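You operate a simulated robot arm through the tools that you are given. There is no shell and no other tool. Be economical: measure what you need, move in short steps, check, and stop when the job is done.

You are at the controls of a simulated two-armed robot. One attempt, no reset.

## Task
Take the tall green insert and leave it on top of the pump card. Put the tin that says "fuses" from the steel table on the shelf of mould 56. Put the filter labelled "75" from the steel table on the shelf of the steel table and the filter that says "26" on the top of the sample bench. Take the red sleeve and put it on top of the orange mix card. Close the blue box lid. Put the tall black insert on the back of the sample bench away on the top of the door bench. Fetch the green round insert from the top of the sample bench and set it on the top of the white tank. Shut the lower drawer. Put the foam block marked "65" from the top of the panel bench on the shelf under the panel bench and the foam block marked "62" on the lower shelf of the packing bench. Put the white bottle marked "rinse" from the top of the panel bench on top of the blue seat card and the white bottle labelled "OIL" in the well of the green tray. The order is free. Set down upright: tall green insert, filter, tall black insert, white bottle.

Only the result counts: the job must be done as asked and must still hold three seconds after the hand-in. Knocking over, shifting, dropping, spilling or breaking anything else fails it. A push-on lid holds only when it is set on centred and level and pressed home; a screw cap is set on level and turned clockwise until tight.

## Robot
Two 6-joint arms with two-finger parallel grippers on one trunk, on a base that drives. Base frame: it is fixed to the floor where the robot stands at the start and does not move with it; the origin is under the middle of the robot, x ahead of it, y to its left, z up; the surface under the hand at the start is at about z = 820. Readings come in mm, rad, newtons and seconds.
The left shoulder is at the start at [80, 216, 1584], the right one opposite. With the tool pointing down near the work surface each hand reaches from about 100 to 660 mm from the robot's upright axis, wherever it stands, measured 20 degrees to its own side. Places, roughly: blue box lid [-9300, -200, 900]; blue seat card [-8250, 4000, 750]; filter [-6750, 250, 750]; foam block [-8250, 4000, 750]; green round insert (5x5x3 cm) [-9300, -1300, 800]; lower drawer [-8400, 5400, 600]; lower shelf of the packing bench [-3300, 3400, 300]; orange mix card [-7000, 750, 250]; pump card [500, -2500, 750]; red sleeve [-7000, -500, 750]; shelf of mould 56 (22x65 cm) [-7240, -3900, 720]; shelf of the steel table [-6900, 100, 300]; shelf under the panel bench [-9300, 3900, 200]; tall black insert (4x4x5 cm) [-9400, -100, 800]; tall green insert (4x4x5 cm) [500, 100, 800]; tin [-7000, 500, 750]; top of the door bench [-5100, 5900, 800]; top of the sample bench [-9200, -1000, 800]; top of the white tank [-9400, 1800, 1000]; well of the green tray (26x36 cm) [-7220, 3920, 780]; white bottle [-8250, 4000, 750]. Payload 3.43 kg a hand.
The TCP of each hand is the grasp point between the finger pads, 30 mm short of the fingertips. In the tool frame z runs along the fingers and y along their closing line. Largest opening 94 mm; finger width 28, thickness 10; the body of the gripper, 50 by 96 mm, starts 55 mm behind the TCP.
Orientation is told as [roll, pitch, yaw] about the base's x, y, z axes, in that order, counted from this pose: with the fingers straight down and closing along the base's y, the tool's x points along the base's -x, its y along +y and its z along -z.

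## Interface
- The arms move only by the tool play_rows. It takes "left_rows", "right_rows" or both (then of equal length, played together; a hand with none holds still); each is a list that holds one entry, the list of rows, each a list of 7 numbers: the turn, a rotation vector about the base's x, y, z in units of 60 degrees (1.0 is 60 degrees), then the shift along the base's x, y, z in units of 100 mm (1.0 is 100 mm), then the closure, from 0 (fully open) to 1 (shut). In form: [[[ax, ay, az, tx, ty, tz, hand], ...]]. A call has 1 to 12 rows; each row is the pose to reach, as a shift and turn from the pose commanded when the call began. A call with a number of a shift or a turn outside -1 to 1 is refused whole. Each row takes 0.2 s and may step no farther than 50 mm and 0.15 rad from the row before; otherwise, or with a gripper value out of range, the whole call is refused. A pose out of reach is approached as far as the arm can. The call stops where the force on the tool passes 40 N (or 10 N more than at its start, if that is more) or the arm is blocked; 0.2 s more then pass. Each finger travels about 72 mm/s and halts on what it meets, pressing with about 40 N; the grip force reading is that of the motor and also rises with nothing between the fingers. The clock runs only during rows and for 0.2 s after the last one: add rows that repeat a pose to give the fingers time. The reply holds the time, the measured pose of the TCP, the force on the tool along the base axes, the opening and the grip force, in the units named above and with some noise, with the torque about the TCP (base axes, N m) and any sound that the robot's microphone picked up.
- Cameras (640 x 400 px; columns grow to the right, rows downward): "scene" is now at [92.1, 10.4, 1739]; the picture's right is [0.38, -0.92, 0.00], its down [-0.74, -0.31, -0.60] and it looks along [0.55, 0.23, -0.80] (base axes); focal length 272 px, centre (320, 200). "left" rides on the left gripper at [76, -14, -103] in its tool frame; the picture's right is [0.18, 0.98, 0.00], its down [-0.75, 0.14, -0.64] and it looks along [-0.63, 0.12, 0.77] (tool axes); focal length 243 px, centre (320, 200). "right" rides on the right gripper at [76, 14, -103] in its tool frame; the picture's right is [-0.18, 0.98, 0.00], its down [-0.75, -0.14, -0.64] and it looks along [-0.63, -0.12, 0.77] (tool axes); focal length 243 px, centre (320, 200). There is no depth. A picture from a camera that has moved, and an enlarged one, comes with that camera's place and axes in the base frame and with its lens. The place of the scene camera against the robot may be out by one fixed shift of up to 25 mm in any direction.
- get_image(camera): a new picture of that camera. The clock stands still meanwhile.
- move_column(by): slides the trunk up (or, below 0, down) by that many mm; the arms and the scene camera ride with it, the base frame stays. It gives what a move gives, with no picture.
- steer(legs): drives the robot by 1 to 6 legs, each [ahead, left, turn to the left] in mm, mm and rad, along the robot's own axes; the way and the turn of a leg run together, so that a leg with both is an arc; at most 1500 mm and 3.142 rad a leg. The arms and the cameras ride along, it lands a little off, and it stops where it bumps. It gives what a move gives.
- head_to(pan, tilt): turns the head with the scene camera to pan (to the left, within 1.501 rad either way) and tilt (down, from -0.506 to 1.204), counted from straight ahead of the robot. It gives what a move gives.
- inspect(camera, box): a new picture of the part [left, top, right, bottom] of that camera's present view, enlarged. The clock stands still meanwhile.
- job_done(): hands the job in; it is judged then, once.

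Go step by step. Nothing tells you exact positions but the pictures and the camera data: compare them with the known pose of the tool, close in by small moves and look again before you grip or let go. The budget is 567 turns and 370 pictures, counting those below and the enlarged ones. Unless the task says otherwise, let go and move clear before handing in, and close with one line.

The tools are called after "Call:" as name(argument=value, ...) on one line, values as JSON. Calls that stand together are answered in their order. play_rows: Moves the arms, as the interface text tells. Its arguments: {"type":"object","properties":{"left_rows":{"type":"array","items":{"type":"array","items":{"type":"array","items":{"type":"number"}}}},"right_rows":{"type":"array","items":{"type":"array","items":{"type":"array","items":{"type":"number"}}}}},"required":[]} The other tools are called the same way: move_column (by) slides the trunk up or down; steer (legs) drives the base; head_to (pan, tilt) turns the head that bears the scene camera; get_image (camera) takes a picture; inspect (camera, box) takes an enlarged picture of a part of a camera's view; job_done () hands the job in.

At the start:

```text
clock: 0.0
left_tcp_pos: [476.0, 393.4, 1025.0]
left_tcp_rot: [-0.002, 0.0, -0.001]
left_force: [-0.2, 0.3, 0.0]
left_torque: [-0.02, 0.0, 0.02]
left_gripper_width: 93.9
left_finger_force: 0.1
right_tcp_pos: [456.3, -66.6, 1024.4]
right_tcp_rot: [0.001, -0.001, 0.0]
right_force: [0.5, 0.2, -0.6]
right_torque: [0.0, -0.02, 0.04]
right_gripper_width: 93.8
right_finger_force: 0.1
trunk travel left (down, up): [-814.0, 26.0]
robot x, y, heading: [2.1, 2.0, 0.001]
head pan, tilt: [0.391, 0.932]
```

scene: 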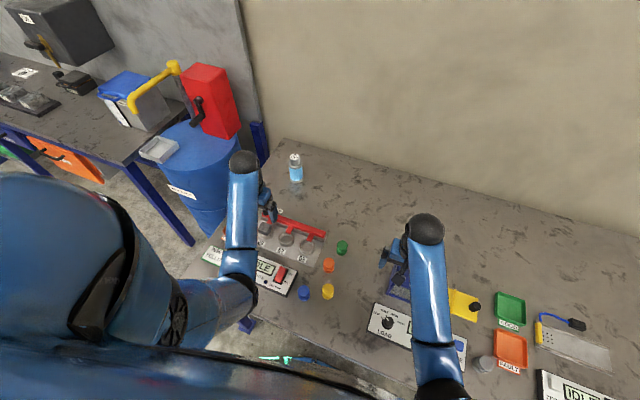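
right: 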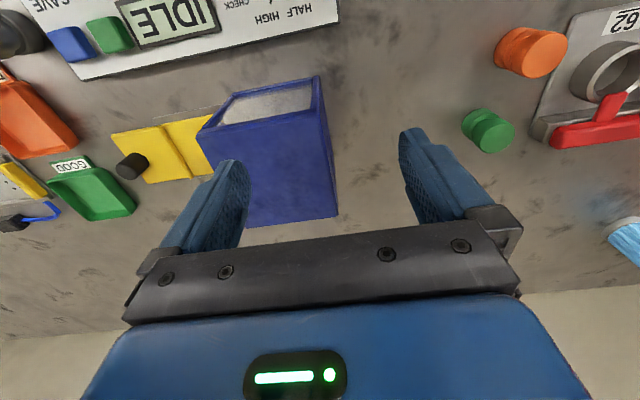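
left: 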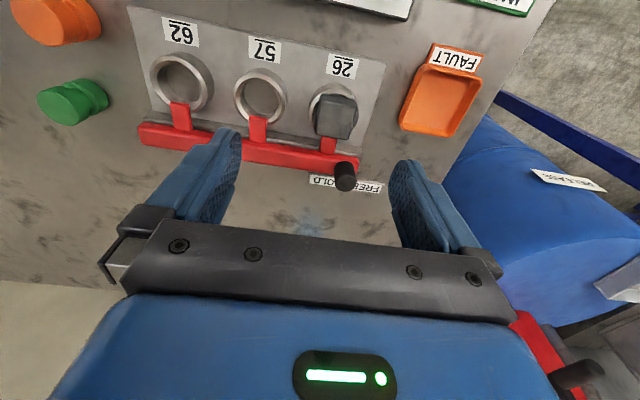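

I see the tall green insert near [540, 112], with the orange, yellow and blue ones close by. I'll shift the base to the right to bring the left hand over it and look at the way to the pump card.

Call:
steer(legs=[[0, -281, 0]])

Call:
head_to(pan=-1.2, tilt=0.45)

Call:
get_image(camera="scene")

Call:
get_image(camera="left")

```text
clock: 1.9
left_tcp_pos: [473.8, 125.5, 1023.6]
left_tcp_rot: [-0.003, 0.001, 0.007]
left_force: [-0.3, 0.1, -0.8]
left_torque: [-0.03, 0.01, 0.0]
left_gripper_width: 94.1
left_finger_force: 0.1
right_tcp_pos: [457.7, -335.2, 1023.9]
right_tcp_rot: [-0.004, 0.001, 0.005]
right_force: [-0.2, -0.1, 1.0]
right_torque: [0.01, 0.0, -0.02]
right_gripper_width: 94.2
right_finger_force: 0.1
trunk travel left (down, up): [-814.0, 26.0]
robot x, y, heading: [-1.7, -276.4, 0.006]
head pan, tilt: [0.391, 0.932]
```

```text
clock: 3.6
left_tcp_pos: [473.4, 122.6, 1025.0]
left_tcp_rot: [0.001, 0.001, 0.007]
left_force: [1.2, 0.4, 0.6]
left_torque: [0.02, 0.01, -0.01]
left_gripper_width: 94.2
left_finger_force: 0.0
right_tcp_pos: [457.9, -338.8, 1024.2]
right_tcp_rot: [-0.001, -0.001, 0.007]
right_force: [-0.5, -0.3, -0.6]
right_torque: [0.02, -0.01, -0.03]
right_gripper_width: 93.7
right_finger_force: 0.1
trunk travel left (down, up): [-814.0, 26.0]
robot x, y, heading: [1.2, -275.1, 0.009]
head pan, tilt: [-1.201, 0.45]
```

```text
366 pictures are left
camera scene: at [58.9, -377.9, 1779.6], right [-0.93, -0.37, 0.0], down [-0.16, 0.4, -0.9], along [0.33, -0.84, -0.44], focal length 272 px, centre (320, 200)
```

scene: 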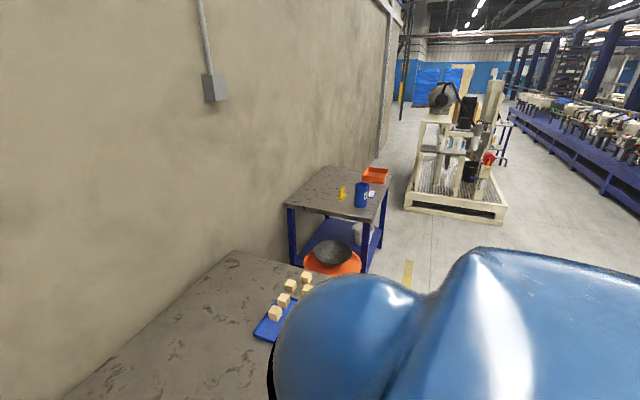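

```text
365 pictures are left
camera left: at [397.9, 106.9, 1127.8], right [-0.19, 0.98, 0.0], down [0.75, 0.15, 0.64], along [0.63, 0.12, -0.77], focal length 243 px, centre (320, 200)
```

left: 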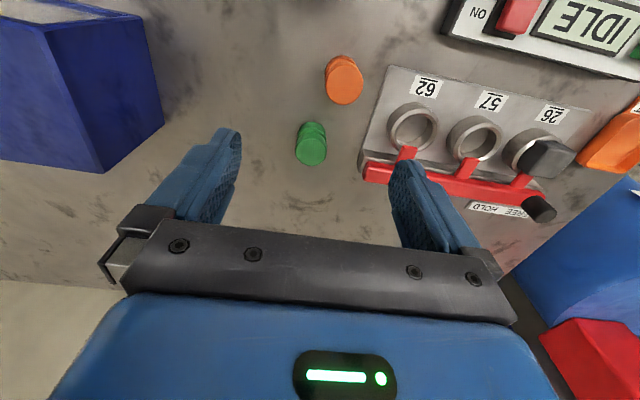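

Green insert stands at about [540, 122]; the pump card table is further right. I go over the insert and partly down.

Call:
play_rows(left_rows=[[[0, 0, 0, 0.33, 0, -0.2, 0], [0, 0, 0, 0.66, 0, -0.5, 0], [0, 0, 0, 0.66, 0, -0.9, 0], [0, 0, 0, 0.66, 0, -0.9, 0]]])

Call:
get_image(camera="left")

```text
clock: 4.6
left_tcp_pos: [537.7, 122.3, 936.9]
left_tcp_rot: [0.0, -0.002, 0.008]
left_force: [0.4, -0.3, -0.3]
left_torque: [-0.03, 0.0, 0.01]
left_gripper_width: 94.0
left_finger_force: 0.1
right_tcp_pos: [458.2, -338.1, 1025.3]
right_tcp_rot: [0.001, -0.002, 0.007]
right_force: [-0.5, 0.0, -0.1]
right_torque: [-0.01, 0.01, -0.03]
right_gripper_width: 94.0
right_finger_force: 0.1
trunk travel left (down, up): [-814.0, 26.0]
robot x, y, heading: [-2.3, -272.9, 0.002]
head pan, tilt: [-1.201, 0.45]
```

```text
364 pictures are left
camera left: at [460.7, 106.8, 1039.3], right [-0.19, 0.98, 0.0], down [0.75, 0.15, 0.64], along [0.63, 0.12, -0.77], focal length 243 px, centre (320, 200)
```

left: 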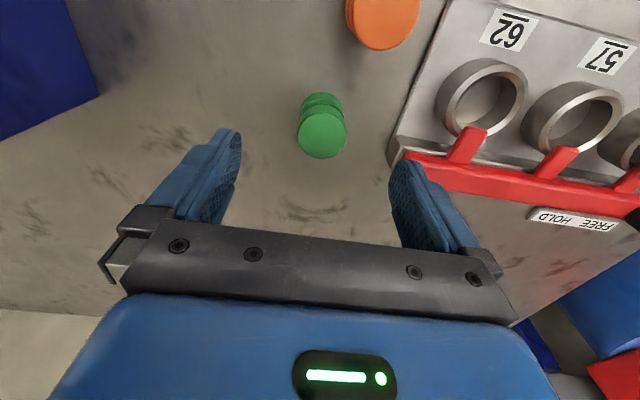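

Centred on the insert; going down and gripping.

Call:
play_rows(left_rows=[[[0, 0, 0, -0.02, 0, -0.4, 0.2], [0, 0, 0, -0.02, 0, -0.79, 0.2], [0, 0, 0, -0.02, 0, -0.79, 0.9], [0, 0, 0, -0.02, 0, -0.79, 0.9], [0, 0, 0, -0.02, 0, -0.79, 0.9], [0, 0, 0, -0.02, 0, -0.4, 0.9], [0, 0, 0, -0.02, 0, 0.0, 0.9], [0, 0, 0, -0.02, 0, 0.4, 0.9], [0, 0, 0, -0.02, 0, 0.8, 0.9]]])

Call:
get_image(camera="left")

```text
clock: 6.6
left_tcp_pos: [538.4, 124.8, 1012.8]
left_tcp_rot: [0.002, -0.002, 0.008]
left_force: [0.0, -0.5, -0.2]
left_torque: [-0.02, -0.01, 0.0]
left_gripper_width: 36.9
left_finger_force: 40.0
right_tcp_pos: [457.1, -338.3, 1024.6]
right_tcp_rot: [0.0, 0.0, 0.006]
right_force: [-0.2, -0.1, 0.6]
right_torque: [0.0, 0.04, 0.0]
right_gripper_width: 94.0
right_finger_force: 0.1
trunk travel left (down, up): [-814.0, 26.0]
robot x, y, heading: [1.6, -277.6, 0.012]
head pan, tilt: [-1.201, 0.45]
```

```text
363 pictures are left
camera left: at [462.6, 110.0, 1116.6], right [-0.19, 0.98, 0.0], down [0.75, 0.15, 0.64], along [0.63, 0.12, -0.77], focal length 243 px, centre (320, 200)
```

left: 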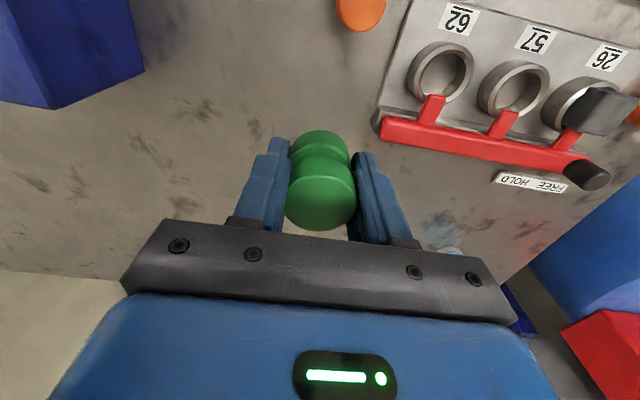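

The insert is held, bottom 38 mm below the TCP. I back off and drive towards the pump card table.

Call:
steer(legs=[[-450, 0, 0], [0, -1300, 0], [0, -1300, 0]])

Call:
head_to(pan=0.2, tilt=0.75)

Call:
get_image(camera="scene")

```text
clock: 21.7
left_tcp_pos: [130.9, -2501.0, 1012.3]
left_tcp_rot: [0.001, 0.0, 0.025]
left_force: [-0.5, -0.2, -1.1]
left_torque: [-0.01, 0.02, -0.01]
left_gripper_width: 36.9
left_finger_force: 40.3
right_tcp_pos: [57.2, -2965.7, 1025.1]
right_tcp_rot: [0.0, -0.001, 0.023]
right_force: [0.1, -0.3, -1.3]
right_torque: [-0.03, -0.02, -0.03]
right_gripper_width: 93.7
right_finger_force: 0.1
trunk travel left (down, up): [-814.0, 26.0]
robot x, y, heading: [-400.9, -2910.3, 0.028]
head pan, tilt: [-1.201, 0.45]
```

```text
clock: 23.2
left_tcp_pos: [132.4, -2502.0, 1013.4]
left_tcp_rot: [0.0, 0.001, 0.025]
left_force: [0.9, 0.2, -0.5]
left_torque: [0.02, 0.03, 0.01]
left_gripper_width: 37.1
left_finger_force: 39.8
right_tcp_pos: [57.9, -2965.5, 1024.8]
right_tcp_rot: [0.0, 0.0, 0.024]
right_force: [0.7, -0.5, 0.2]
right_torque: [0.01, -0.04, 0.0]
right_gripper_width: 94.2
right_finger_force: 0.0
trunk travel left (down, up): [-814.0, 26.0]
robot x, y, heading: [-398.1, -2908.7, 0.03]
head pan, tilt: [0.201, 0.75]
```

```text
362 pictures are left
camera scene: at [-294.5, -2908.9, 1753.2], right [0.22, -0.97, 0.0], down [-0.67, -0.15, -0.73], along [0.71, 0.16, -0.68], focal length 272 px, centre (320, 200)
```

scene: 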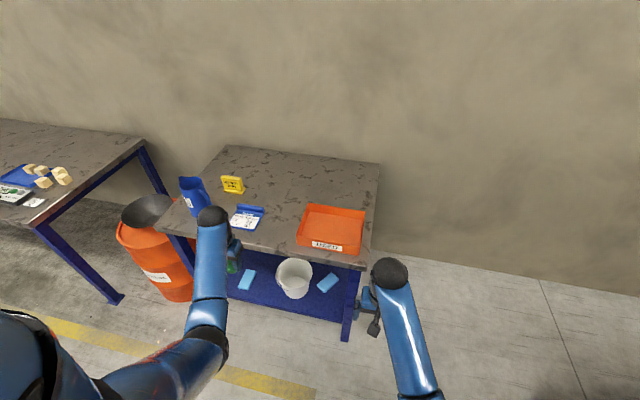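

Call:
inspect(camera="scene", box=[160, 150, 320, 250])

```text
4.00 times, centred on (240, 200) of scene
camera zoom: at [-294.5, -2908.9, 1753.2], right [0.22, -0.97, 0.0], down [-0.67, -0.15, -0.73], along [0.71, 0.16, -0.68], focal length 1086 px, centre (640, 200)
```

zoom: 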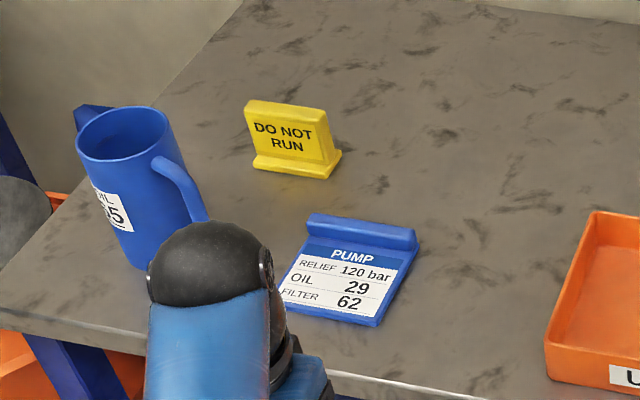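

The pump card lies at about [540, -2350], with a blue jug and a yellow stand near it. I drive closer and look with the left hand camera.

Call:
steer(legs=[[250, 0, -0.025], [0, 120, 0]])

Call:
get_image(camera="left")

Call:
get_image(camera="scene")

```text
clock: 25.9
left_tcp_pos: [391.6, -2401.8, 1014.4]
left_tcp_rot: [0.006, -0.001, -0.003]
left_force: [0.4, 0.3, -0.6]
left_torque: [0.0, 0.01, -0.02]
left_gripper_width: 37.1
left_finger_force: 40.4
right_tcp_pos: [304.9, -2864.4, 1024.9]
right_tcp_rot: [0.005, -0.001, -0.003]
right_force: [-0.1, -0.2, -0.1]
right_torque: [0.03, 0.03, -0.01]
right_gripper_width: 94.1
right_finger_force: 0.0
trunk travel left (down, up): [-814.0, 26.0]
robot x, y, heading: [-155.5, -2791.1, -0.005]
head pan, tilt: [0.201, 0.75]
```

```text
360 pictures are left
camera left: at [315.7, -2416.3, 1117.9], right [-0.18, 0.98, 0.01], down [0.75, 0.14, 0.64], along [0.63, 0.12, -0.77], focal length 243 px, centre (320, 200)
```

left: 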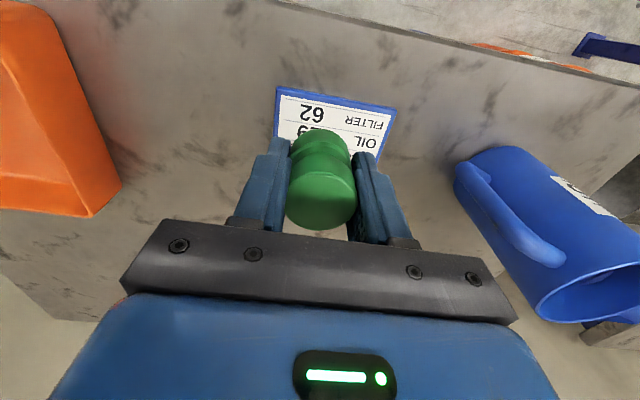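

```text
359 pictures are left
camera scene: at [-44.5, -2800.5, 1753.3], right [0.2, -0.98, 0.0], down [-0.67, -0.13, -0.73], along [0.72, 0.15, -0.68], focal length 272 px, centre (320, 200)
```

scene: 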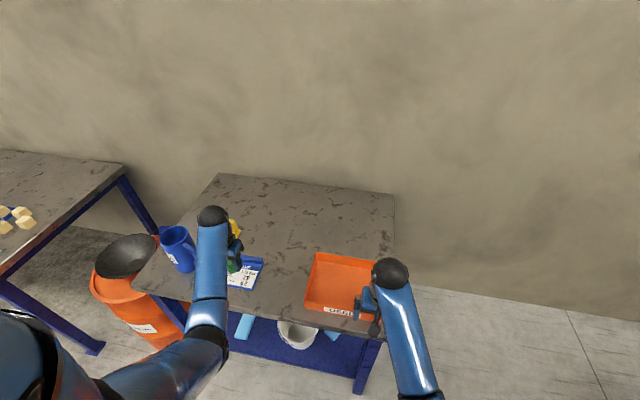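

Card estimated about [457, -2378] at z≈820. I move over it and lower some, then look again to fix the height.

Call:
play_rows(left_rows=[[[0, 0, 0, 0.32, 0.12, 0, 0.9], [0, 0, 0, 0.64, 0.24, -0.2, 0.9], [0, 0, 0, 0.64, 0.24, -0.55, 0.9], [0, 0, 0, 0.64, 0.24, -0.55, 0.9]]])

Call:
get_image(camera="left")

```text
clock: 26.9
left_tcp_pos: [454.8, -2371.1, 957.4]
left_tcp_rot: [-0.003, 0.0, -0.002]
left_force: [-0.2, 0.2, -0.2]
left_torque: [0.0, -0.02, 0.0]
left_gripper_width: 36.5
left_finger_force: 40.5
right_tcp_pos: [304.2, -2856.7, 1024.3]
right_tcp_rot: [-0.002, -0.001, -0.002]
right_force: [-0.1, -0.4, -0.1]
right_torque: [-0.01, 0.0, -0.02]
right_gripper_width: 94.2
right_finger_force: 0.0
trunk travel left (down, up): [-814.0, 26.0]
robot x, y, heading: [-149.8, -2790.5, 0.001]
head pan, tilt: [0.201, 0.75]
```

```text
358 pictures are left
camera left: at [378.4, -2385.8, 1061.1], right [-0.18, 0.98, 0.0], down [0.75, 0.14, 0.64], along [0.63, 0.12, -0.77], focal length 243 px, centre (320, 200)
```

left: 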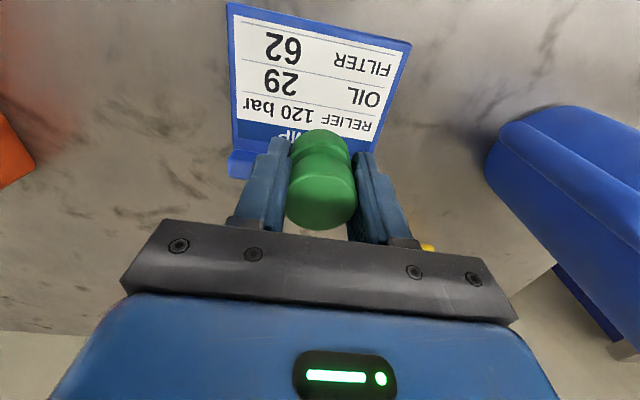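

Triangulation gives the card top near z≈860, centre about [440, -2382]. I go down gently over it.

Call:
play_rows(left_rows=[[[0, 0, 0, -0.16, -0.1, 0, 0.9], [0, 0, 0, -0.16, -0.1, -0.25, 0.9], [0, 0, 0, -0.16, -0.1, -0.42, 0.9], [0, 0, 0, -0.16, -0.1, -0.5, 0.9], [0, 0, 0, -0.16, -0.1, -0.5, 0.9]]])

Call:
get_image(camera="left")

```text
clock: 28.1
left_tcp_pos: [439.7, -2383.2, 910.6]
left_tcp_rot: [0.0, -0.002, -0.004]
left_force: [-0.9, 0.0, -0.9]
left_torque: [-0.01, -0.06, -0.01]
left_gripper_width: 36.5
left_finger_force: 40.0
right_tcp_pos: [306.2, -2858.4, 1024.4]
right_tcp_rot: [-0.001, 0.0, -0.003]
right_force: [0.0, -0.4, 0.1]
right_torque: [-0.03, -0.03, 0.02]
right_gripper_width: 94.0
right_finger_force: 0.0
trunk travel left (down, up): [-814.0, 26.0]
robot x, y, heading: [-150.3, -2791.4, -0.008]
head pan, tilt: [0.201, 0.75]
```

```text
357 pictures are left
camera left: at [364.0, -2397.5, 1012.3], right [-0.18, 0.98, 0.0], down [0.75, 0.14, 0.64], along [0.63, 0.12, -0.77], focal length 243 px, centre (320, 200)
```

left: 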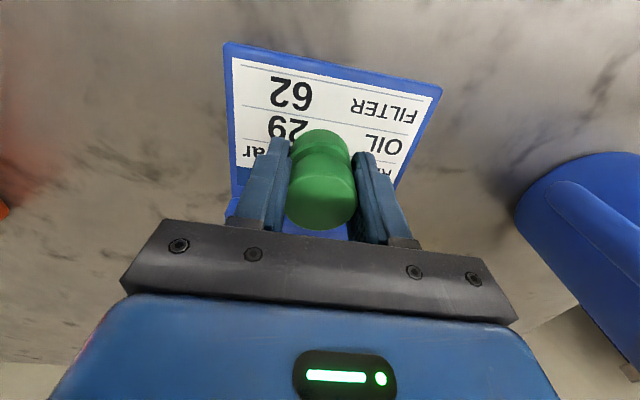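

Still about 10 mm above the card; lowering in fine steps.

Call:
play_rows(left_rows=[[[0, 0, 0, 0, 0, -0.04, 0.9], [0, 0, 0, 0, 0, -0.08, 0.9], [0, 0, 0, 0, 0, -0.1, 0.9], [0, 0, 0, 0, 0, -0.1, 0.9]]])

```text
clock: 29.1
left_tcp_pos: [439.9, -2381.9, 899.0]
left_tcp_rot: [-0.002, 0.0, -0.004]
left_force: [-1.1, 0.3, 0.2]
left_torque: [-0.04, 0.01, -0.02]
left_gripper_width: 36.6
left_finger_force: 40.2
right_tcp_pos: [305.3, -2858.4, 1023.9]
right_tcp_rot: [0.0, -0.003, -0.005]
right_force: [-0.3, 0.0, -0.4]
right_torque: [-0.01, 0.03, 0.01]
right_gripper_width: 93.9
right_finger_force: 0.1
trunk travel left (down, up): [-814.0, 26.0]
robot x, y, heading: [-149.2, -2788.4, -0.0]
head pan, tilt: [0.201, 0.75]
```

Call:
play_rows(left_rows=[[[0, 0, 0, 0, 0, -0.02, 0.9], [0, 0, 0, 0, 0, -0.04, 0.9], [0, 0, 0, 0, 0, -0.06, 0.9], [0, 0, 0, 0, 0, -0.06, 0.9]]])

Call:
inspect(camera="left", box=[200, 40, 440, 240])

```text
clock: 30.1
left_tcp_pos: [440.6, -2382.9, 897.3]
left_tcp_rot: [0.003, -0.007, -0.003]
left_force: [0.0, 4.1, 27.8]
left_torque: [0.07, 0.26, -0.01]
left_gripper_width: 36.9
left_finger_force: 39.6
right_tcp_pos: [303.0, -2859.8, 1027.0]
right_tcp_rot: [0.0, -0.002, -0.004]
right_force: [0.5, -0.6, -0.6]
right_torque: [-0.03, -0.02, -0.02]
right_gripper_width: 93.9
right_finger_force: 0.0
trunk travel left (down, up): [-814.0, 26.0]
robot x, y, heading: [-155.0, -2793.2, -0.004]
head pan, tilt: [0.201, 0.75]
```

```text
2.00 times, centred on (320, 140) of left
camera zoom: at [362.8, -2397.3, 998.8], right [-0.18, 0.98, 0.0], down [0.75, 0.14, 0.65], along [0.64, 0.12, -0.76], focal length 485 px, centre (320, 320)
```

zoom: 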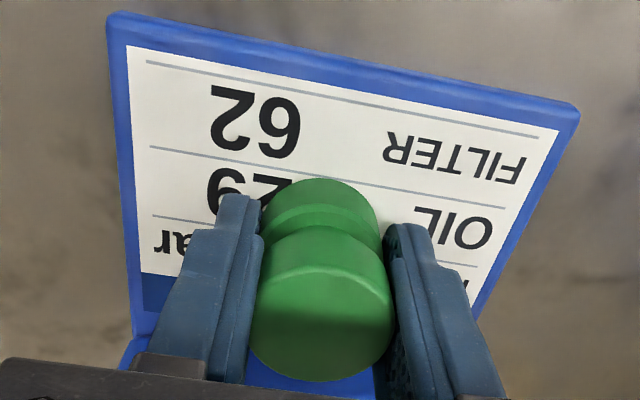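

Contact at card height; I ease off, open and rise.

Call:
play_rows(left_rows=[[[0, 0, 0, 0, 0, 0.03, 0.9], [0, 0, 0, 0, 0, 0.03, 0.5], [0, 0, 0, 0, 0, 0.03, 0.0], [0, 0, 0, 0, 0, 0.03, 0.0], [0, 0, 0, 0, 0, 0.3, 0.0], [0, 0, 0, 0, 0, 0.7, 0.0], [0, 0, 0, 0, 0, 1.0, 0.0]]])

Call:
get_image(camera="left")

```text
clock: 31.7
left_tcp_pos: [440.7, -2383.2, 990.4]
left_tcp_rot: [-0.001, 0.001, -0.003]
left_force: [-0.1, -1.0, -1.0]
left_torque: [-0.02, 0.02, 0.01]
left_gripper_width: 94.2
left_finger_force: 0.0
right_tcp_pos: [305.6, -2860.5, 1025.2]
right_tcp_rot: [-0.001, 0.002, -0.004]
right_force: [0.3, 0.1, -0.4]
right_torque: [0.02, 0.01, -0.01]
right_gripper_width: 94.2
right_finger_force: 0.0
trunk travel left (down, up): [-814.0, 26.0]
robot x, y, heading: [-147.3, -2789.9, -0.009]
head pan, tilt: [0.201, 0.75]
```

```text
355 pictures are left
camera left: at [364.5, -2397.7, 1093.6], right [-0.18, 0.98, 0.0], down [0.75, 0.14, 0.64], along [0.63, 0.12, -0.77], focal length 243 px, centre (320, 200)
```

left: 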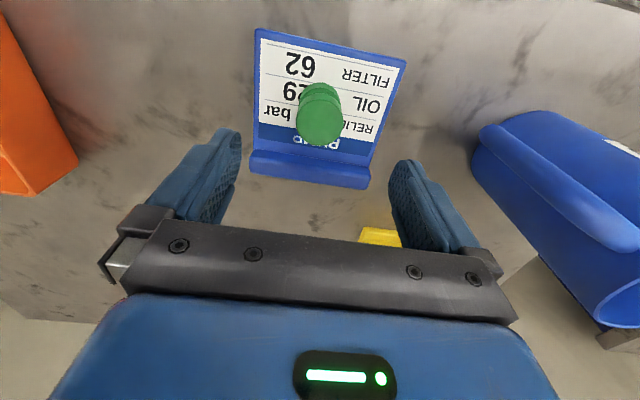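

The green insert stands on the pump card. Now I back off, turn round and look towards the steel table.

Call:
steer(legs=[[-900, 0, 0], [0, 0, 3.0]])

Call:
head_to(pan=0, tilt=0.3)

Call:
get_image(camera="scene")

```text
clock: 43.4
left_tcp_pos: [-1688.1, -3120.2, 990.6]
left_tcp_rot: [0.0, 0.0, 3.008]
left_force: [0.1, -0.2, 0.8]
left_torque: [0.03, -0.02, 0.0]
left_gripper_width: 94.0
left_finger_force: 0.1
right_tcp_pos: [-1493.7, -2665.3, 1024.6]
right_tcp_rot: [0.0, 0.0, 3.009]
right_force: [0.1, 0.3, -0.6]
right_torque: [0.01, 0.02, -0.02]
right_gripper_width: 94.1
right_finger_force: 0.3
trunk travel left (down, up): [-814.0, 26.0]
robot x, y, heading: [-1050.8, -2793.0, 3.01]
head pan, tilt: [0.201, 0.75]
```

```text
clock: 44.3
left_tcp_pos: [-1689.5, -3120.2, 990.9]
left_tcp_rot: [0.0, 0.0, 3.009]
left_force: [0.3, 0.4, -0.1]
left_torque: [0.01, 0.01, -0.02]
left_gripper_width: 93.6
left_finger_force: 0.1
right_tcp_pos: [-1493.2, -2666.7, 1023.9]
right_tcp_rot: [0.001, 0.001, 3.009]
right_force: [-0.2, -0.1, -0.2]
right_torque: [-0.04, 0.02, 0.02]
right_gripper_width: 94.2
right_finger_force: 0.1
trunk travel left (down, up): [-814.0, 26.0]
robot x, y, heading: [-1051.6, -2792.1, 3.009]
head pan, tilt: [0.0, 0.3]
```

```text
354 pictures are left
camera scene: at [-1178.4, -2794.7, 1793.5], right [0.13, 0.99, 0.0], down [0.29, -0.04, -0.95], along [-0.95, 0.13, -0.3], focal length 272 px, centre (320, 200)
```

scene: 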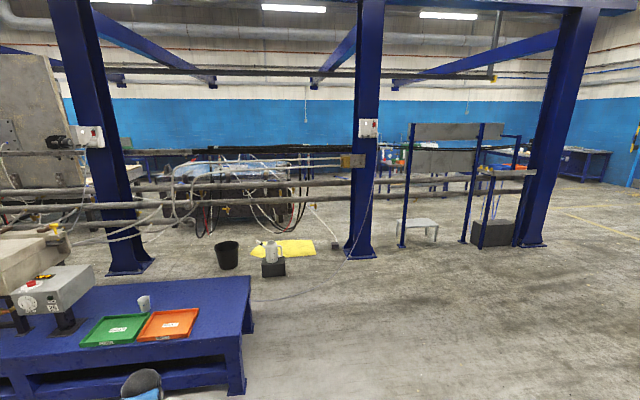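

A row of columns stands at x≈-4380 with pipes on the left; the way seems to be round the right, beyond y≈735. I look to the right to check.

Call:
head_to(pan=-1.1, tilt=0.3)

Call:
get_image(camera="scene")

```text
clock: 45.7
left_tcp_pos: [-1689.2, -3120.3, 991.0]
left_tcp_rot: [0.001, 0.001, 3.009]
left_force: [0.1, 0.9, 0.3]
left_torque: [0.02, 0.02, -0.01]
left_gripper_width: 94.1
left_finger_force: 0.0
right_tcp_pos: [-1493.3, -2666.4, 1024.5]
right_tcp_rot: [-0.001, 0.0, 3.01]
right_force: [-0.4, -0.2, 0.3]
right_torque: [0.01, 0.0, 0.0]
right_gripper_width: 94.2
right_finger_force: 0.1
trunk travel left (down, up): [-814.0, 26.0]
robot x, y, heading: [-1050.4, -2798.1, 3.007]
head pan, tilt: [-1.1, 0.3]
```

```text
353 pictures are left
camera scene: at [-1116.9, -2718.8, 1793.6], right [0.94, 0.33, 0.0], down [0.1, -0.28, -0.96], along [-0.32, 0.9, -0.3], focal length 272 px, centre (320, 200)
```

scene: 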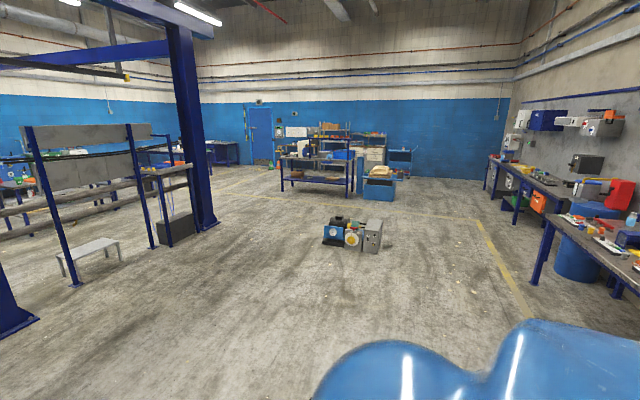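

Clear floor runs past the second column. I'll turn straight to -x and take the route through about y = 1900.

Call:
steer(legs=[[0, 0, 0.134], [1050, -1050, 0], [1050, -1050, 0], [0, -1300, 0], [0, -1300, 0]])

Call:
head_to(pan=0, tilt=0.3)

Call:
get_image(camera="scene")

```text
clock: 72.9
left_tcp_pos: [-3877.5, 1442.3, 990.0]
left_tcp_rot: [0.0, -0.001, -3.121]
left_force: [-1.0, 0.4, 0.1]
left_torque: [0.01, 0.01, 0.01]
left_gripper_width: 94.1
left_finger_force: 0.1
right_tcp_pos: [-3753.4, 1920.8, 1025.0]
right_tcp_rot: [-0.001, 0.0, -3.122]
right_force: [-0.4, 0.0, 0.1]
right_torque: [0.01, 0.04, -0.02]
right_gripper_width: 94.2
right_finger_force: 0.1
trunk travel left (down, up): [-814.0, 26.0]
robot x, y, heading: [-3293.2, 1864.5, -3.121]
head pan, tilt: [-1.1, 0.3]
```

```text
clock: 74.2
left_tcp_pos: [-3878.0, 1442.3, 989.7]
left_tcp_rot: [0.001, 0.001, -3.121]
left_force: [-0.8, -0.2, -0.1]
left_torque: [0.0, -0.01, 0.0]
left_gripper_width: 94.2
left_finger_force: 0.2
right_tcp_pos: [-3753.7, 1922.8, 1024.0]
right_tcp_rot: [0.0, -0.001, -3.123]
right_force: [-0.7, 0.5, -0.7]
right_torque: [0.04, 0.01, -0.02]
right_gripper_width: 94.0
right_finger_force: 0.1
trunk travel left (down, up): [-814.0, 26.0]
robot x, y, heading: [-3297.0, 1865.4, -3.12]
head pan, tilt: [0.0, 0.3]
```

```text
352 pictures are left
camera scene: at [-3425.7, 1843.5, 1793.6], right [-0.02, 1.0, 0.0], down [0.3, 0.01, -0.96], along [-0.95, -0.02, -0.3], focal length 272 px, centre (320, 200)
```

scene: 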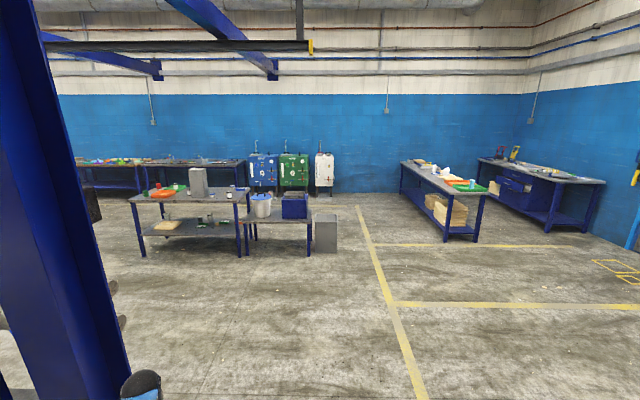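

I see the steel table ahead-left (front edge x≈-6555, y -520 to 735), panel bench to the right, sample bench at the back left. Driving to the steel table.

Call:
steer(legs=[[0, 0, -0.022], [1450, 0, 0], [500, 880, 0], [500, 880, 0]])

Call:
head_to(pan=0, tilt=0.6)

Call:
get_image(camera="scene")

```text
clock: 91.4
left_tcp_pos: [-6402.7, -219.4, 991.4]
left_tcp_rot: [0.003, 0.001, 3.107]
left_force: [0.5, 0.6, -0.1]
left_torque: [-0.03, 0.02, 0.01]
left_gripper_width: 94.1
left_finger_force: 0.0
right_tcp_pos: [-6253.0, 251.8, 1024.0]
right_tcp_rot: [-0.001, -0.001, 3.108]
right_force: [-0.1, 0.5, -0.3]
right_torque: [-0.01, -0.01, 0.0]
right_gripper_width: 93.7
right_finger_force: 0.1
trunk travel left (down, up): [-814.0, 26.0]
robot x, y, heading: [-5800.2, 169.2, 3.113]
head pan, tilt: [0.0, 0.3]
```

```text
clock: 92.2
left_tcp_pos: [-6404.2, -220.4, 990.3]
left_tcp_rot: [0.0, 0.001, 3.105]
left_force: [0.4, 1.2, -0.1]
left_torque: [0.01, -0.01, 0.0]
left_gripper_width: 94.1
left_finger_force: 0.0
right_tcp_pos: [-6253.2, 251.8, 1024.2]
right_tcp_rot: [0.0, 0.001, 3.107]
right_force: [0.2, -0.6, -0.4]
right_torque: [0.03, 0.02, -0.02]
right_gripper_width: 93.9
right_finger_force: 0.1
trunk travel left (down, up): [-814.0, 26.0]
robot x, y, heading: [-5798.6, 172.2, 3.105]
head pan, tilt: [0.0, 0.6]
```

```text
351 pictures are left
camera scene: at [-5925.4, 154.7, 1766.1], right [0.03, 1.0, 0.0], down [0.56, -0.02, -0.83], along [-0.82, 0.03, -0.56], focal length 272 px, centre (320, 200)
```

scene: 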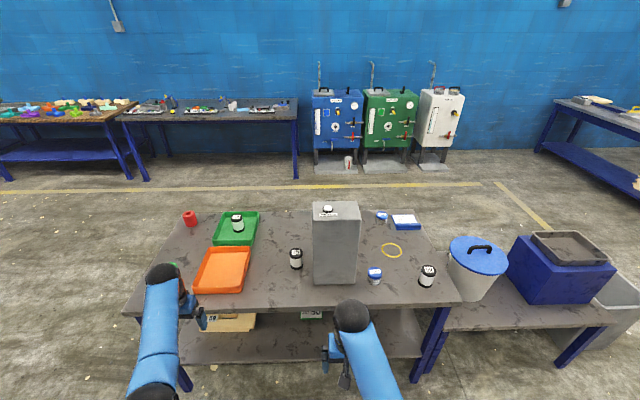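

Table shows red sleeve, three black-white filters, blue-lidded tins, trays and a tall box. I enlarge to read labels.

Call:
inspect(camera="scene", box=[160, 190, 320, 290])

Call:
inspect(camera="scene", box=[310, 190, 470, 290])

Call:
inspect(camera="scene", box=[180, 280, 440, 380])

Call:
inspect(camera="scene", box=[0, 70, 300, 190])

```text
4.00 times, centred on (240, 240) of scene
camera zoom: at [-5925.4, 154.7, 1766.1], right [0.03, 1.0, 0.0], down [0.56, -0.02, -0.83], along [-0.82, 0.03, -0.56], focal length 1086 px, centre (640, 40)
```

zoom: 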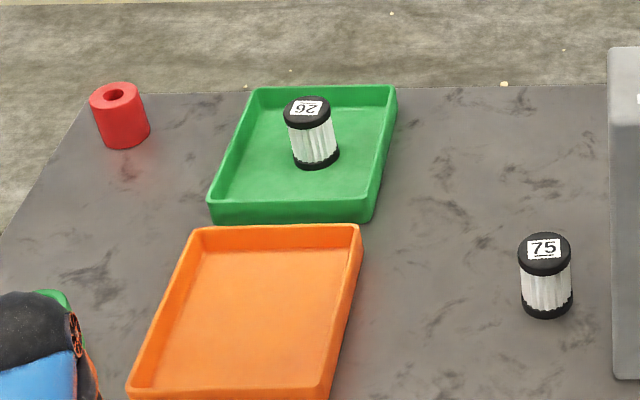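

```text
4.00 times, centred on (390, 240) of scene
camera zoom: at [-5925.4, 154.7, 1766.1], right [0.03, 1.0, 0.0], down [0.56, -0.02, -0.83], along [-0.82, 0.03, -0.56], focal length 1086 px, centre (40, 40)
```

zoom: 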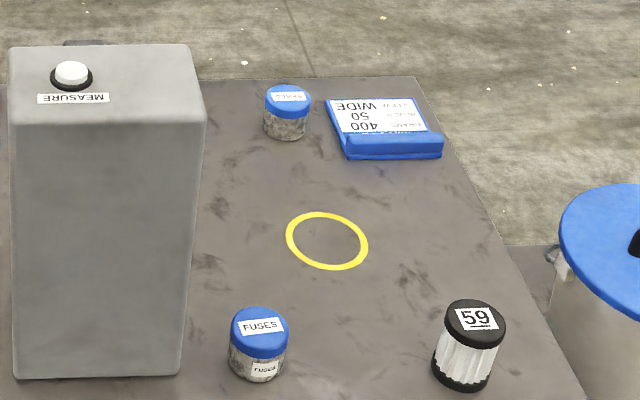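

```text
2.46 times, centred on (310, 330) of scene
camera zoom: at [-5925.4, 154.7, 1766.1], right [0.03, 1.0, 0.0], down [0.56, -0.02, -0.83], along [-0.82, 0.03, -0.56], focal length 668 px, centre (345, -120)
```

zoom: 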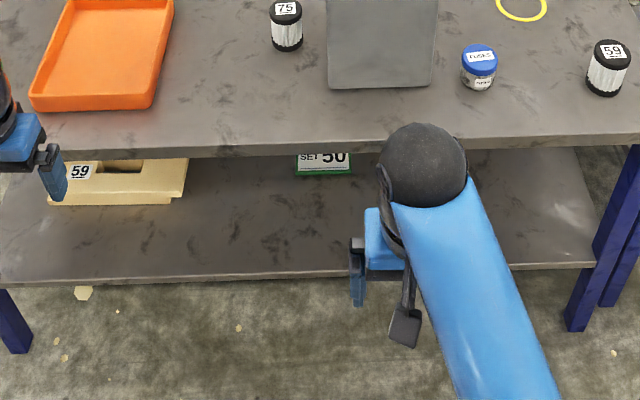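

```text
2.13 times, centred on (150, 130) of scene
camera zoom: at [-5925.4, 154.7, 1766.1], right [0.03, 1.0, 0.0], down [0.56, -0.02, -0.83], along [-0.82, 0.03, -0.56], focal length 579 px, centre (683, 349)
```

zoom: 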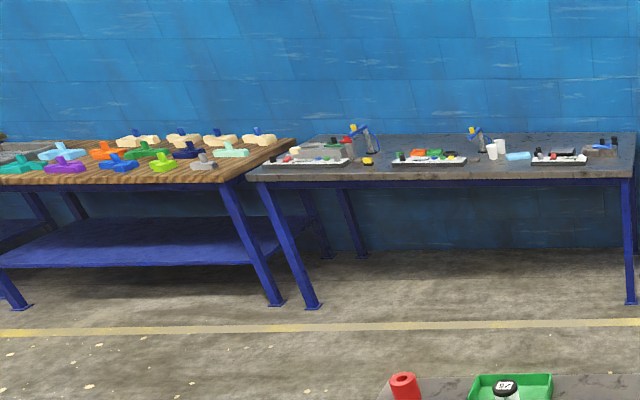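

Read: "75" at about [-6796, 78], "26" in the green tray about [-7055, -242], "fuses" about [-6684, 413], red sleeve at the far left corner. I shift both hands so they hang straight before their shoulders, clear of the tall box.

Call:
play_rows(left_rows=[[[0, 0, 0, 0, 0.45, 0, 0], [0, 0, 0, 0, 0.9, 0, 0]]], right_rows=[[[0, 0, 0, 0, 0.48, 0, 0], [0, 0, 0, 0, 0.96, 0, 0]]])

Call:
play_rows(left_rows=[[[0, 0, 0, 0, 0.45, 0, 0], [0, 0, 0, 0, 0.9, 0, 0], [0, 0, 0, 0, 0.9, 0, 0]]], right_rows=[[[0, 0, 0, 0, 0.48, 0, 0], [0, 0, 0, 0, 0.96, 0, 0], [0, 0, 0, 0, 0.96, 0, 0]]])

Call:
steer(legs=[[0, 0, 0.036], [150, -110, 0]])

Call:
get_image(camera="scene")

Call:
get_image(camera="left")

```text
clock: 92.8
left_tcp_pos: [-6399.9, -124.0, 992.6]
left_tcp_rot: [0.003, 0.0, 3.108]
left_force: [-0.2, 0.1, 0.0]
left_torque: [-0.03, 0.0, 0.01]
left_gripper_width: 93.8
left_finger_force: 0.0
right_tcp_pos: [-6251.3, 351.3, 1021.9]
right_tcp_rot: [0.003, 0.0, 3.106]
right_force: [0.1, 0.6, 0.3]
right_torque: [-0.04, -0.01, 0.0]
right_gripper_width: 93.8
right_finger_force: 0.0
trunk travel left (down, up): [-814.0, 26.0]
robot x, y, heading: [-5802.2, 171.6, 3.104]
head pan, tilt: [0.0, 0.6]
```

```text
clock: 93.6
left_tcp_pos: [-6402.6, -36.9, 988.9]
left_tcp_rot: [-0.001, 0.0, 3.108]
left_force: [0.2, -0.4, -0.7]
left_torque: [0.01, -0.02, -0.01]
left_gripper_width: 94.0
left_finger_force: 0.1
right_tcp_pos: [-6254.3, 444.8, 1025.9]
right_tcp_rot: [-0.001, -0.002, 3.107]
right_force: [-0.4, -0.5, 0.8]
right_torque: [0.05, 0.04, 0.04]
right_gripper_width: 93.9
right_finger_force: 0.0
trunk travel left (down, up): [-814.0, 26.0]
robot x, y, heading: [-5799.8, 169.5, 3.1]
head pan, tilt: [0.0, 0.6]
```

```text
clock: 95.5
left_tcp_pos: [-6537.6, 52.7, 990.4]
left_tcp_rot: [-0.002, -0.003, -3.141]
left_force: [0.1, 0.3, -0.1]
left_torque: [0.02, 0.02, -0.02]
left_gripper_width: 93.9
left_finger_force: 0.0
right_tcp_pos: [-6405.6, 537.2, 1025.9]
right_tcp_rot: [-0.006, -0.008, -3.139]
right_force: [0.0, 0.8, 0.1]
right_torque: [-0.02, 0.04, 0.0]
right_gripper_width: 94.2
right_finger_force: 0.1
trunk travel left (down, up): [-814.0, 26.0]
robot x, y, heading: [-5944.3, 284.5, -3.143]
head pan, tilt: [0.0, 0.6]
```

```text
346 pictures are left
camera scene: at [-6065.0, 259.8, 1766.5], right [0.0, 1.0, 0.0], down [0.56, 0.0, -0.83], along [-0.83, 0.0, -0.56], focal length 272 px, centre (320, 200)
```

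scene: 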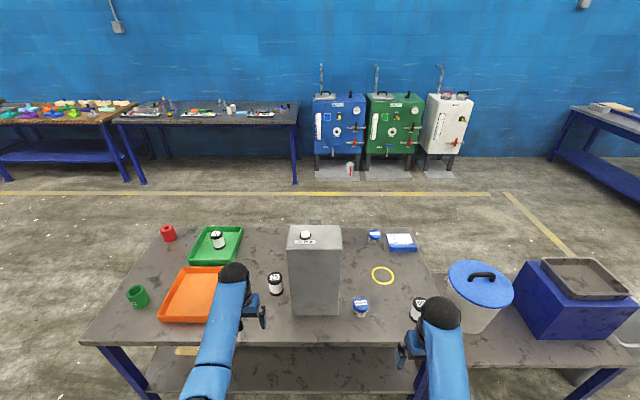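

```text
345 pictures are left
camera left: at [-6460.8, 66.4, 1093.1], right [0.19, -0.98, 0.0], down [-0.75, -0.14, 0.64], along [-0.63, -0.12, -0.77], focal length 243 px, centre (320, 200)
```

left: 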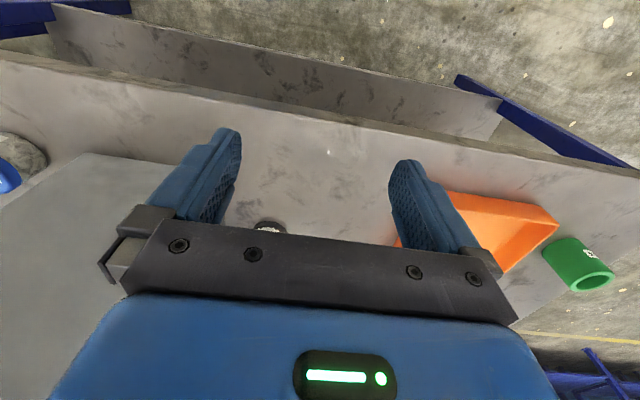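

Table top is at about z=837, filter "75" about [-6773, 88], 75 mm tall. I tilt the left hand 45° forward so the same grip can later put it on the shelf.

Call:
play_rows(left_rows=[[[0, 0.125, 0, 0, 0, 0, 0], [0, 0.25, 0, 0, 0, 0, 0], [0, 0.375, 0, 0, 0, 0, 0], [0, 0.5, 0, 0, 0, 0, 0], [0, 0.625, 0, 0, 0, 0, 0], [0, 0.75, 0, 0, 0, 0, 0], [0, 0.75, 0, 0, 0, 0, 0]]])

Call:
get_image(camera="left")

Call:
get_image(camera="scene")

```text
clock: 97.1
left_tcp_pos: [-6540.5, 53.7, 989.7]
left_tcp_rot: [-0.001, -0.787, -3.139]
left_force: [-0.1, 0.4, 0.4]
left_torque: [0.0, 0.0, 0.0]
left_gripper_width: 93.9
left_finger_force: 0.1
right_tcp_pos: [-6408.1, 540.3, 1024.7]
right_tcp_rot: [-0.002, -0.004, -3.142]
right_force: [-0.8, -0.3, 0.0]
right_torque: [-0.01, 0.02, 0.02]
right_gripper_width: 93.8
right_finger_force: 0.0
trunk travel left (down, up): [-814.0, 26.0]
robot x, y, heading: [-5944.4, 282.3, -3.137]
head pan, tilt: [0.0, 0.6]
```

```text
344 pictures are left
camera left: at [-6414.1, 68.3, 1008.5], right [0.13, -0.98, -0.13], down [-0.08, -0.14, 0.99], along [-0.99, -0.12, -0.09], focal length 243 px, centre (320, 200)
```

left: 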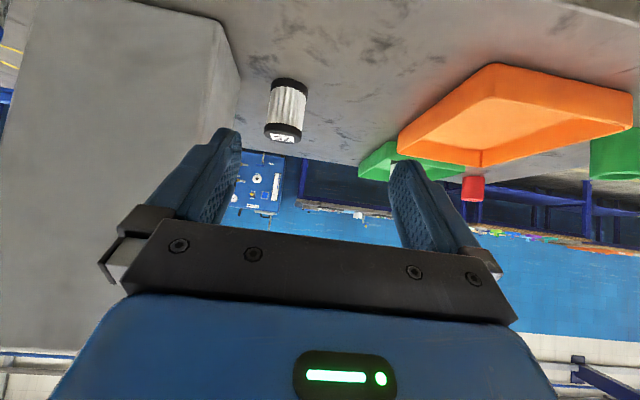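

```text
343 pictures are left
camera scene: at [-6070.4, 263.7, 1766.0], right [0.0, 1.0, 0.0], down [0.57, 0.0, -0.82], along [-0.82, 0.0, -0.57], focal length 272 px, centre (320, 200)
```

scene: 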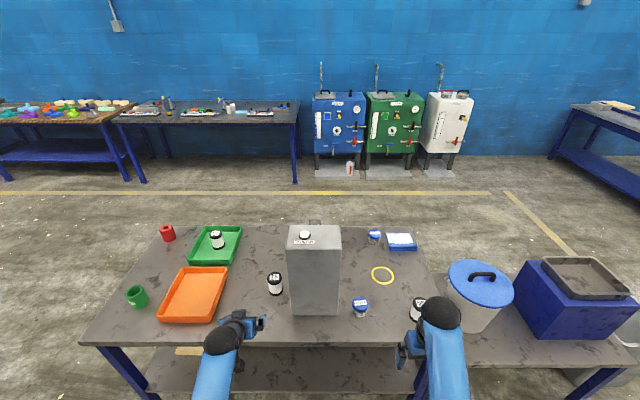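

Clear view of "75". I lower the trunk and edge closer so the left hand lines up in front of it.

Call:
move_column(by=-113)

Call:
steer(legs=[[70, -35, 0]])

Call:
get_image(camera="left")

```text
clock: 98.5
left_tcp_pos: [-6540.0, 52.8, 877.0]
left_tcp_rot: [-0.002, -0.786, -3.14]
left_force: [0.5, -0.1, -0.3]
left_torque: [0.0, -0.01, 0.02]
left_gripper_width: 94.1
left_finger_force: 0.0
right_tcp_pos: [-6407.9, 540.0, 912.5]
right_tcp_rot: [0.001, -0.003, -3.141]
right_force: [0.2, 0.3, 0.0]
right_torque: [-0.02, 0.0, -0.01]
right_gripper_width: 93.8
right_finger_force: 0.1
trunk travel left (down, up): [-701.0, 139.0]
robot x, y, heading: [-5944.1, 285.1, -3.138]
head pan, tilt: [0.0, 0.6]
```

```text
clock: 99.5
left_tcp_pos: [-6602.9, 85.9, 878.9]
left_tcp_rot: [-0.004, -0.789, -3.136]
left_force: [1.2, -0.1, -0.3]
left_torque: [0.03, 0.0, -0.03]
left_gripper_width: 94.2
left_finger_force: 0.2
right_tcp_pos: [-6472.1, 571.9, 914.8]
right_tcp_rot: [-0.003, -0.009, -3.14]
right_force: [0.4, -0.5, 0.6]
right_torque: [0.01, 0.02, -0.01]
right_gripper_width: 94.0
right_finger_force: 0.2
trunk travel left (down, up): [-701.0, 139.0]
robot x, y, heading: [-6008.8, 315.2, -3.135]
head pan, tilt: [0.0, 0.6]
```

```text
342 pictures are left
camera left: at [-6476.3, 100.4, 897.3], right [0.13, -0.98, -0.13], down [-0.07, -0.14, 0.99], along [-0.99, -0.12, -0.09], focal length 243 px, centre (320, 200)
```

left: 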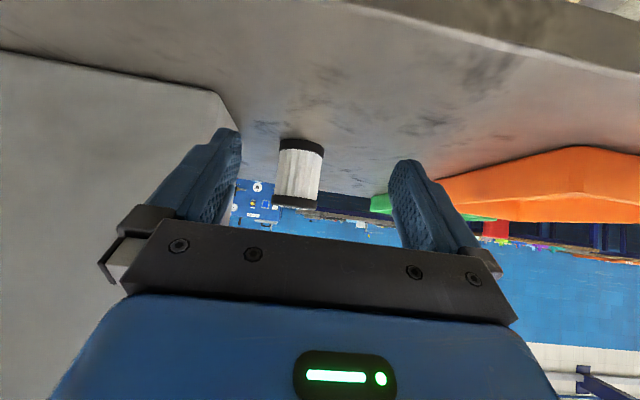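

Table is nearer z=800; the filter centre about [-6800, 97], 57 mm wide. I lower a bit more and approach.

Call:
move_column(by=-36)

Call:
steer(legs=[[125, -12, 0]])

Call:
get_image(camera="left")

Call:
get_image(camera="scene")

```text
clock: 100.3
left_tcp_pos: [-6606.1, 88.5, 838.5]
left_tcp_rot: [0.0, -0.785, -3.141]
left_force: [0.2, 0.7, 0.3]
left_torque: [0.01, 0.01, -0.02]
left_gripper_width: 94.0
left_finger_force: 0.1
right_tcp_pos: [-6475.2, 573.8, 875.2]
right_tcp_rot: [-0.001, -0.001, -3.141]
right_force: [0.0, 0.1, 0.2]
right_torque: [-0.02, -0.02, -0.01]
right_gripper_width: 93.5
right_finger_force: 0.0
trunk travel left (down, up): [-665.0, 175.0]
robot x, y, heading: [-6009.7, 316.8, -3.14]
head pan, tilt: [0.0, 0.6]
```

```text
clock: 101.6
left_tcp_pos: [-6728.3, 102.1, 840.9]
left_tcp_rot: [0.0, -0.785, 3.14]
left_force: [0.4, 1.0, 0.4]
left_torque: [-0.01, 0.02, -0.02]
left_gripper_width: 93.7
left_finger_force: 0.0
right_tcp_pos: [-6595.3, 587.1, 877.1]
right_tcp_rot: [0.0, -0.005, 3.139]
right_force: [-0.1, -0.3, 0.5]
right_torque: [0.0, 0.05, 0.0]
right_gripper_width: 94.1
right_finger_force: 0.1
trunk travel left (down, up): [-665.0, 175.0]
robot x, y, heading: [-6134.9, 328.8, 3.148]
head pan, tilt: [0.0, 0.6]
```

```text
341 pictures are left
camera left: at [-6602.1, 116.3, 860.2], right [0.13, -0.98, -0.13], down [-0.08, -0.14, 0.99], along [-0.99, -0.12, -0.1], focal length 243 px, centre (320, 200)
```

left: 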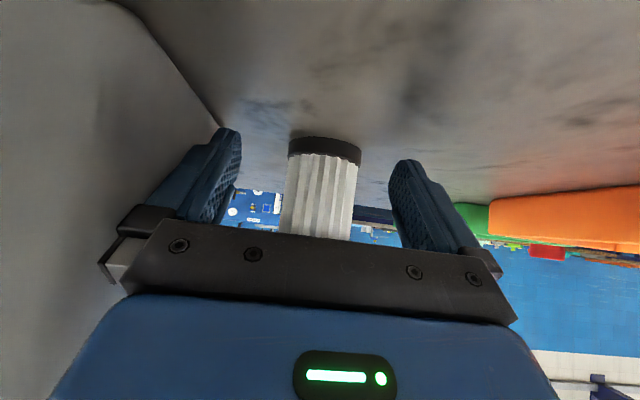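

```text
340 pictures are left
camera scene: at [-6256.5, 310.3, 1617.4], right [0.0, 1.0, 0.0], down [0.56, 0.0, -0.83], along [-0.83, 0.0, -0.56], focal length 272 px, centre (320, 200)
```

scene: 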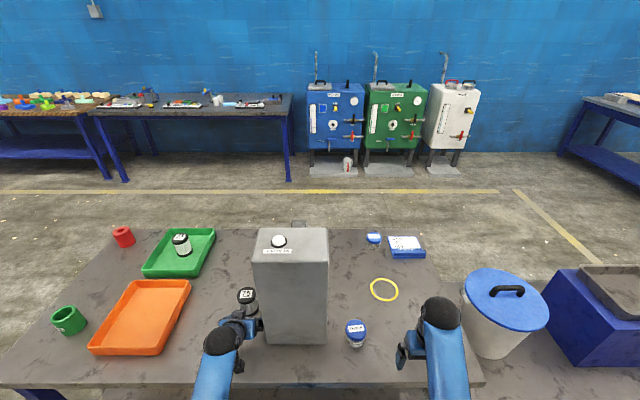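

Filter now straight ahead, about 68 mm further and 8 mm to the left. I advance, grip and lift slightly.

Call:
play_rows(left_rows=[[[0, 0, 0, 0, -0.08, 0, 0.1], [0, 0, 0, -0.35, -0.08, 0, 0.1], [0, 0, 0, -0.69, -0.08, 0, 0.1], [0, 0, 0, -0.69, -0.08, 0, 0.9], [0, 0, 0, -0.69, -0.08, 0, 0.9], [0, 0, 0, -0.69, -0.08, 0, 0.9], [0, 0, 0, -0.69, -0.08, 0.1, 0.9], [0, 0, 0, -0.69, -0.08, 0.5, 0.9], [0, 0, 0, -0.69, -0.08, 0.9, 0.9]]])

Call:
get_image(camera="left")

Call:
get_image(camera="scene")

```text
clock: 103.6
left_tcp_pos: [-6798.0, 95.6, 930.4]
left_tcp_rot: [0.0, -0.784, 3.14]
left_force: [-0.7, 0.9, -0.6]
left_torque: [0.02, 0.01, 0.01]
left_gripper_width: 63.0
left_finger_force: 39.6
right_tcp_pos: [-6596.0, 588.1, 876.5]
right_tcp_rot: [-0.001, -0.004, 3.14]
right_force: [1.2, -0.7, 0.0]
right_torque: [-0.05, 0.02, 0.0]
right_gripper_width: 93.9
right_finger_force: 0.0
trunk travel left (down, up): [-665.0, 175.0]
robot x, y, heading: [-6133.2, 327.9, 3.142]
head pan, tilt: [0.0, 0.6]
```

```text
339 pictures are left
camera left: at [-6672.0, 109.1, 949.9], right [0.13, -0.98, -0.13], down [-0.08, -0.14, 0.99], along [-0.99, -0.12, -0.1], focal length 243 px, centre (320, 200)
```

left: 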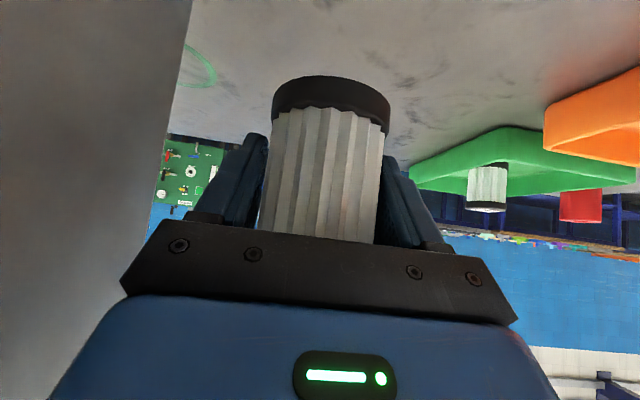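

```text
338 pictures are left
camera scene: at [-6259.3, 310.7, 1617.0], right [0.0, 1.0, 0.0], down [0.57, 0.0, -0.82], along [-0.82, 0.0, -0.57], focal length 272 px, centre (320, 200)
```

scene: 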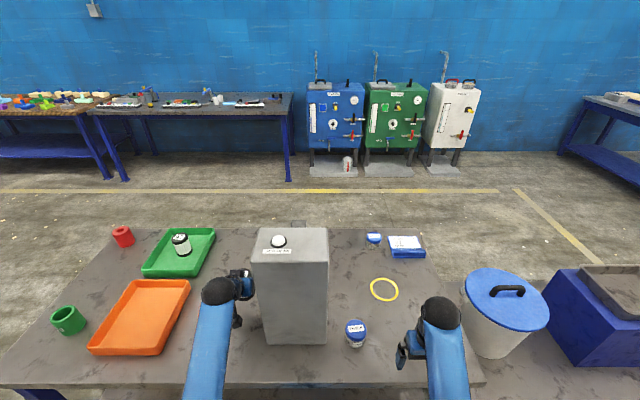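

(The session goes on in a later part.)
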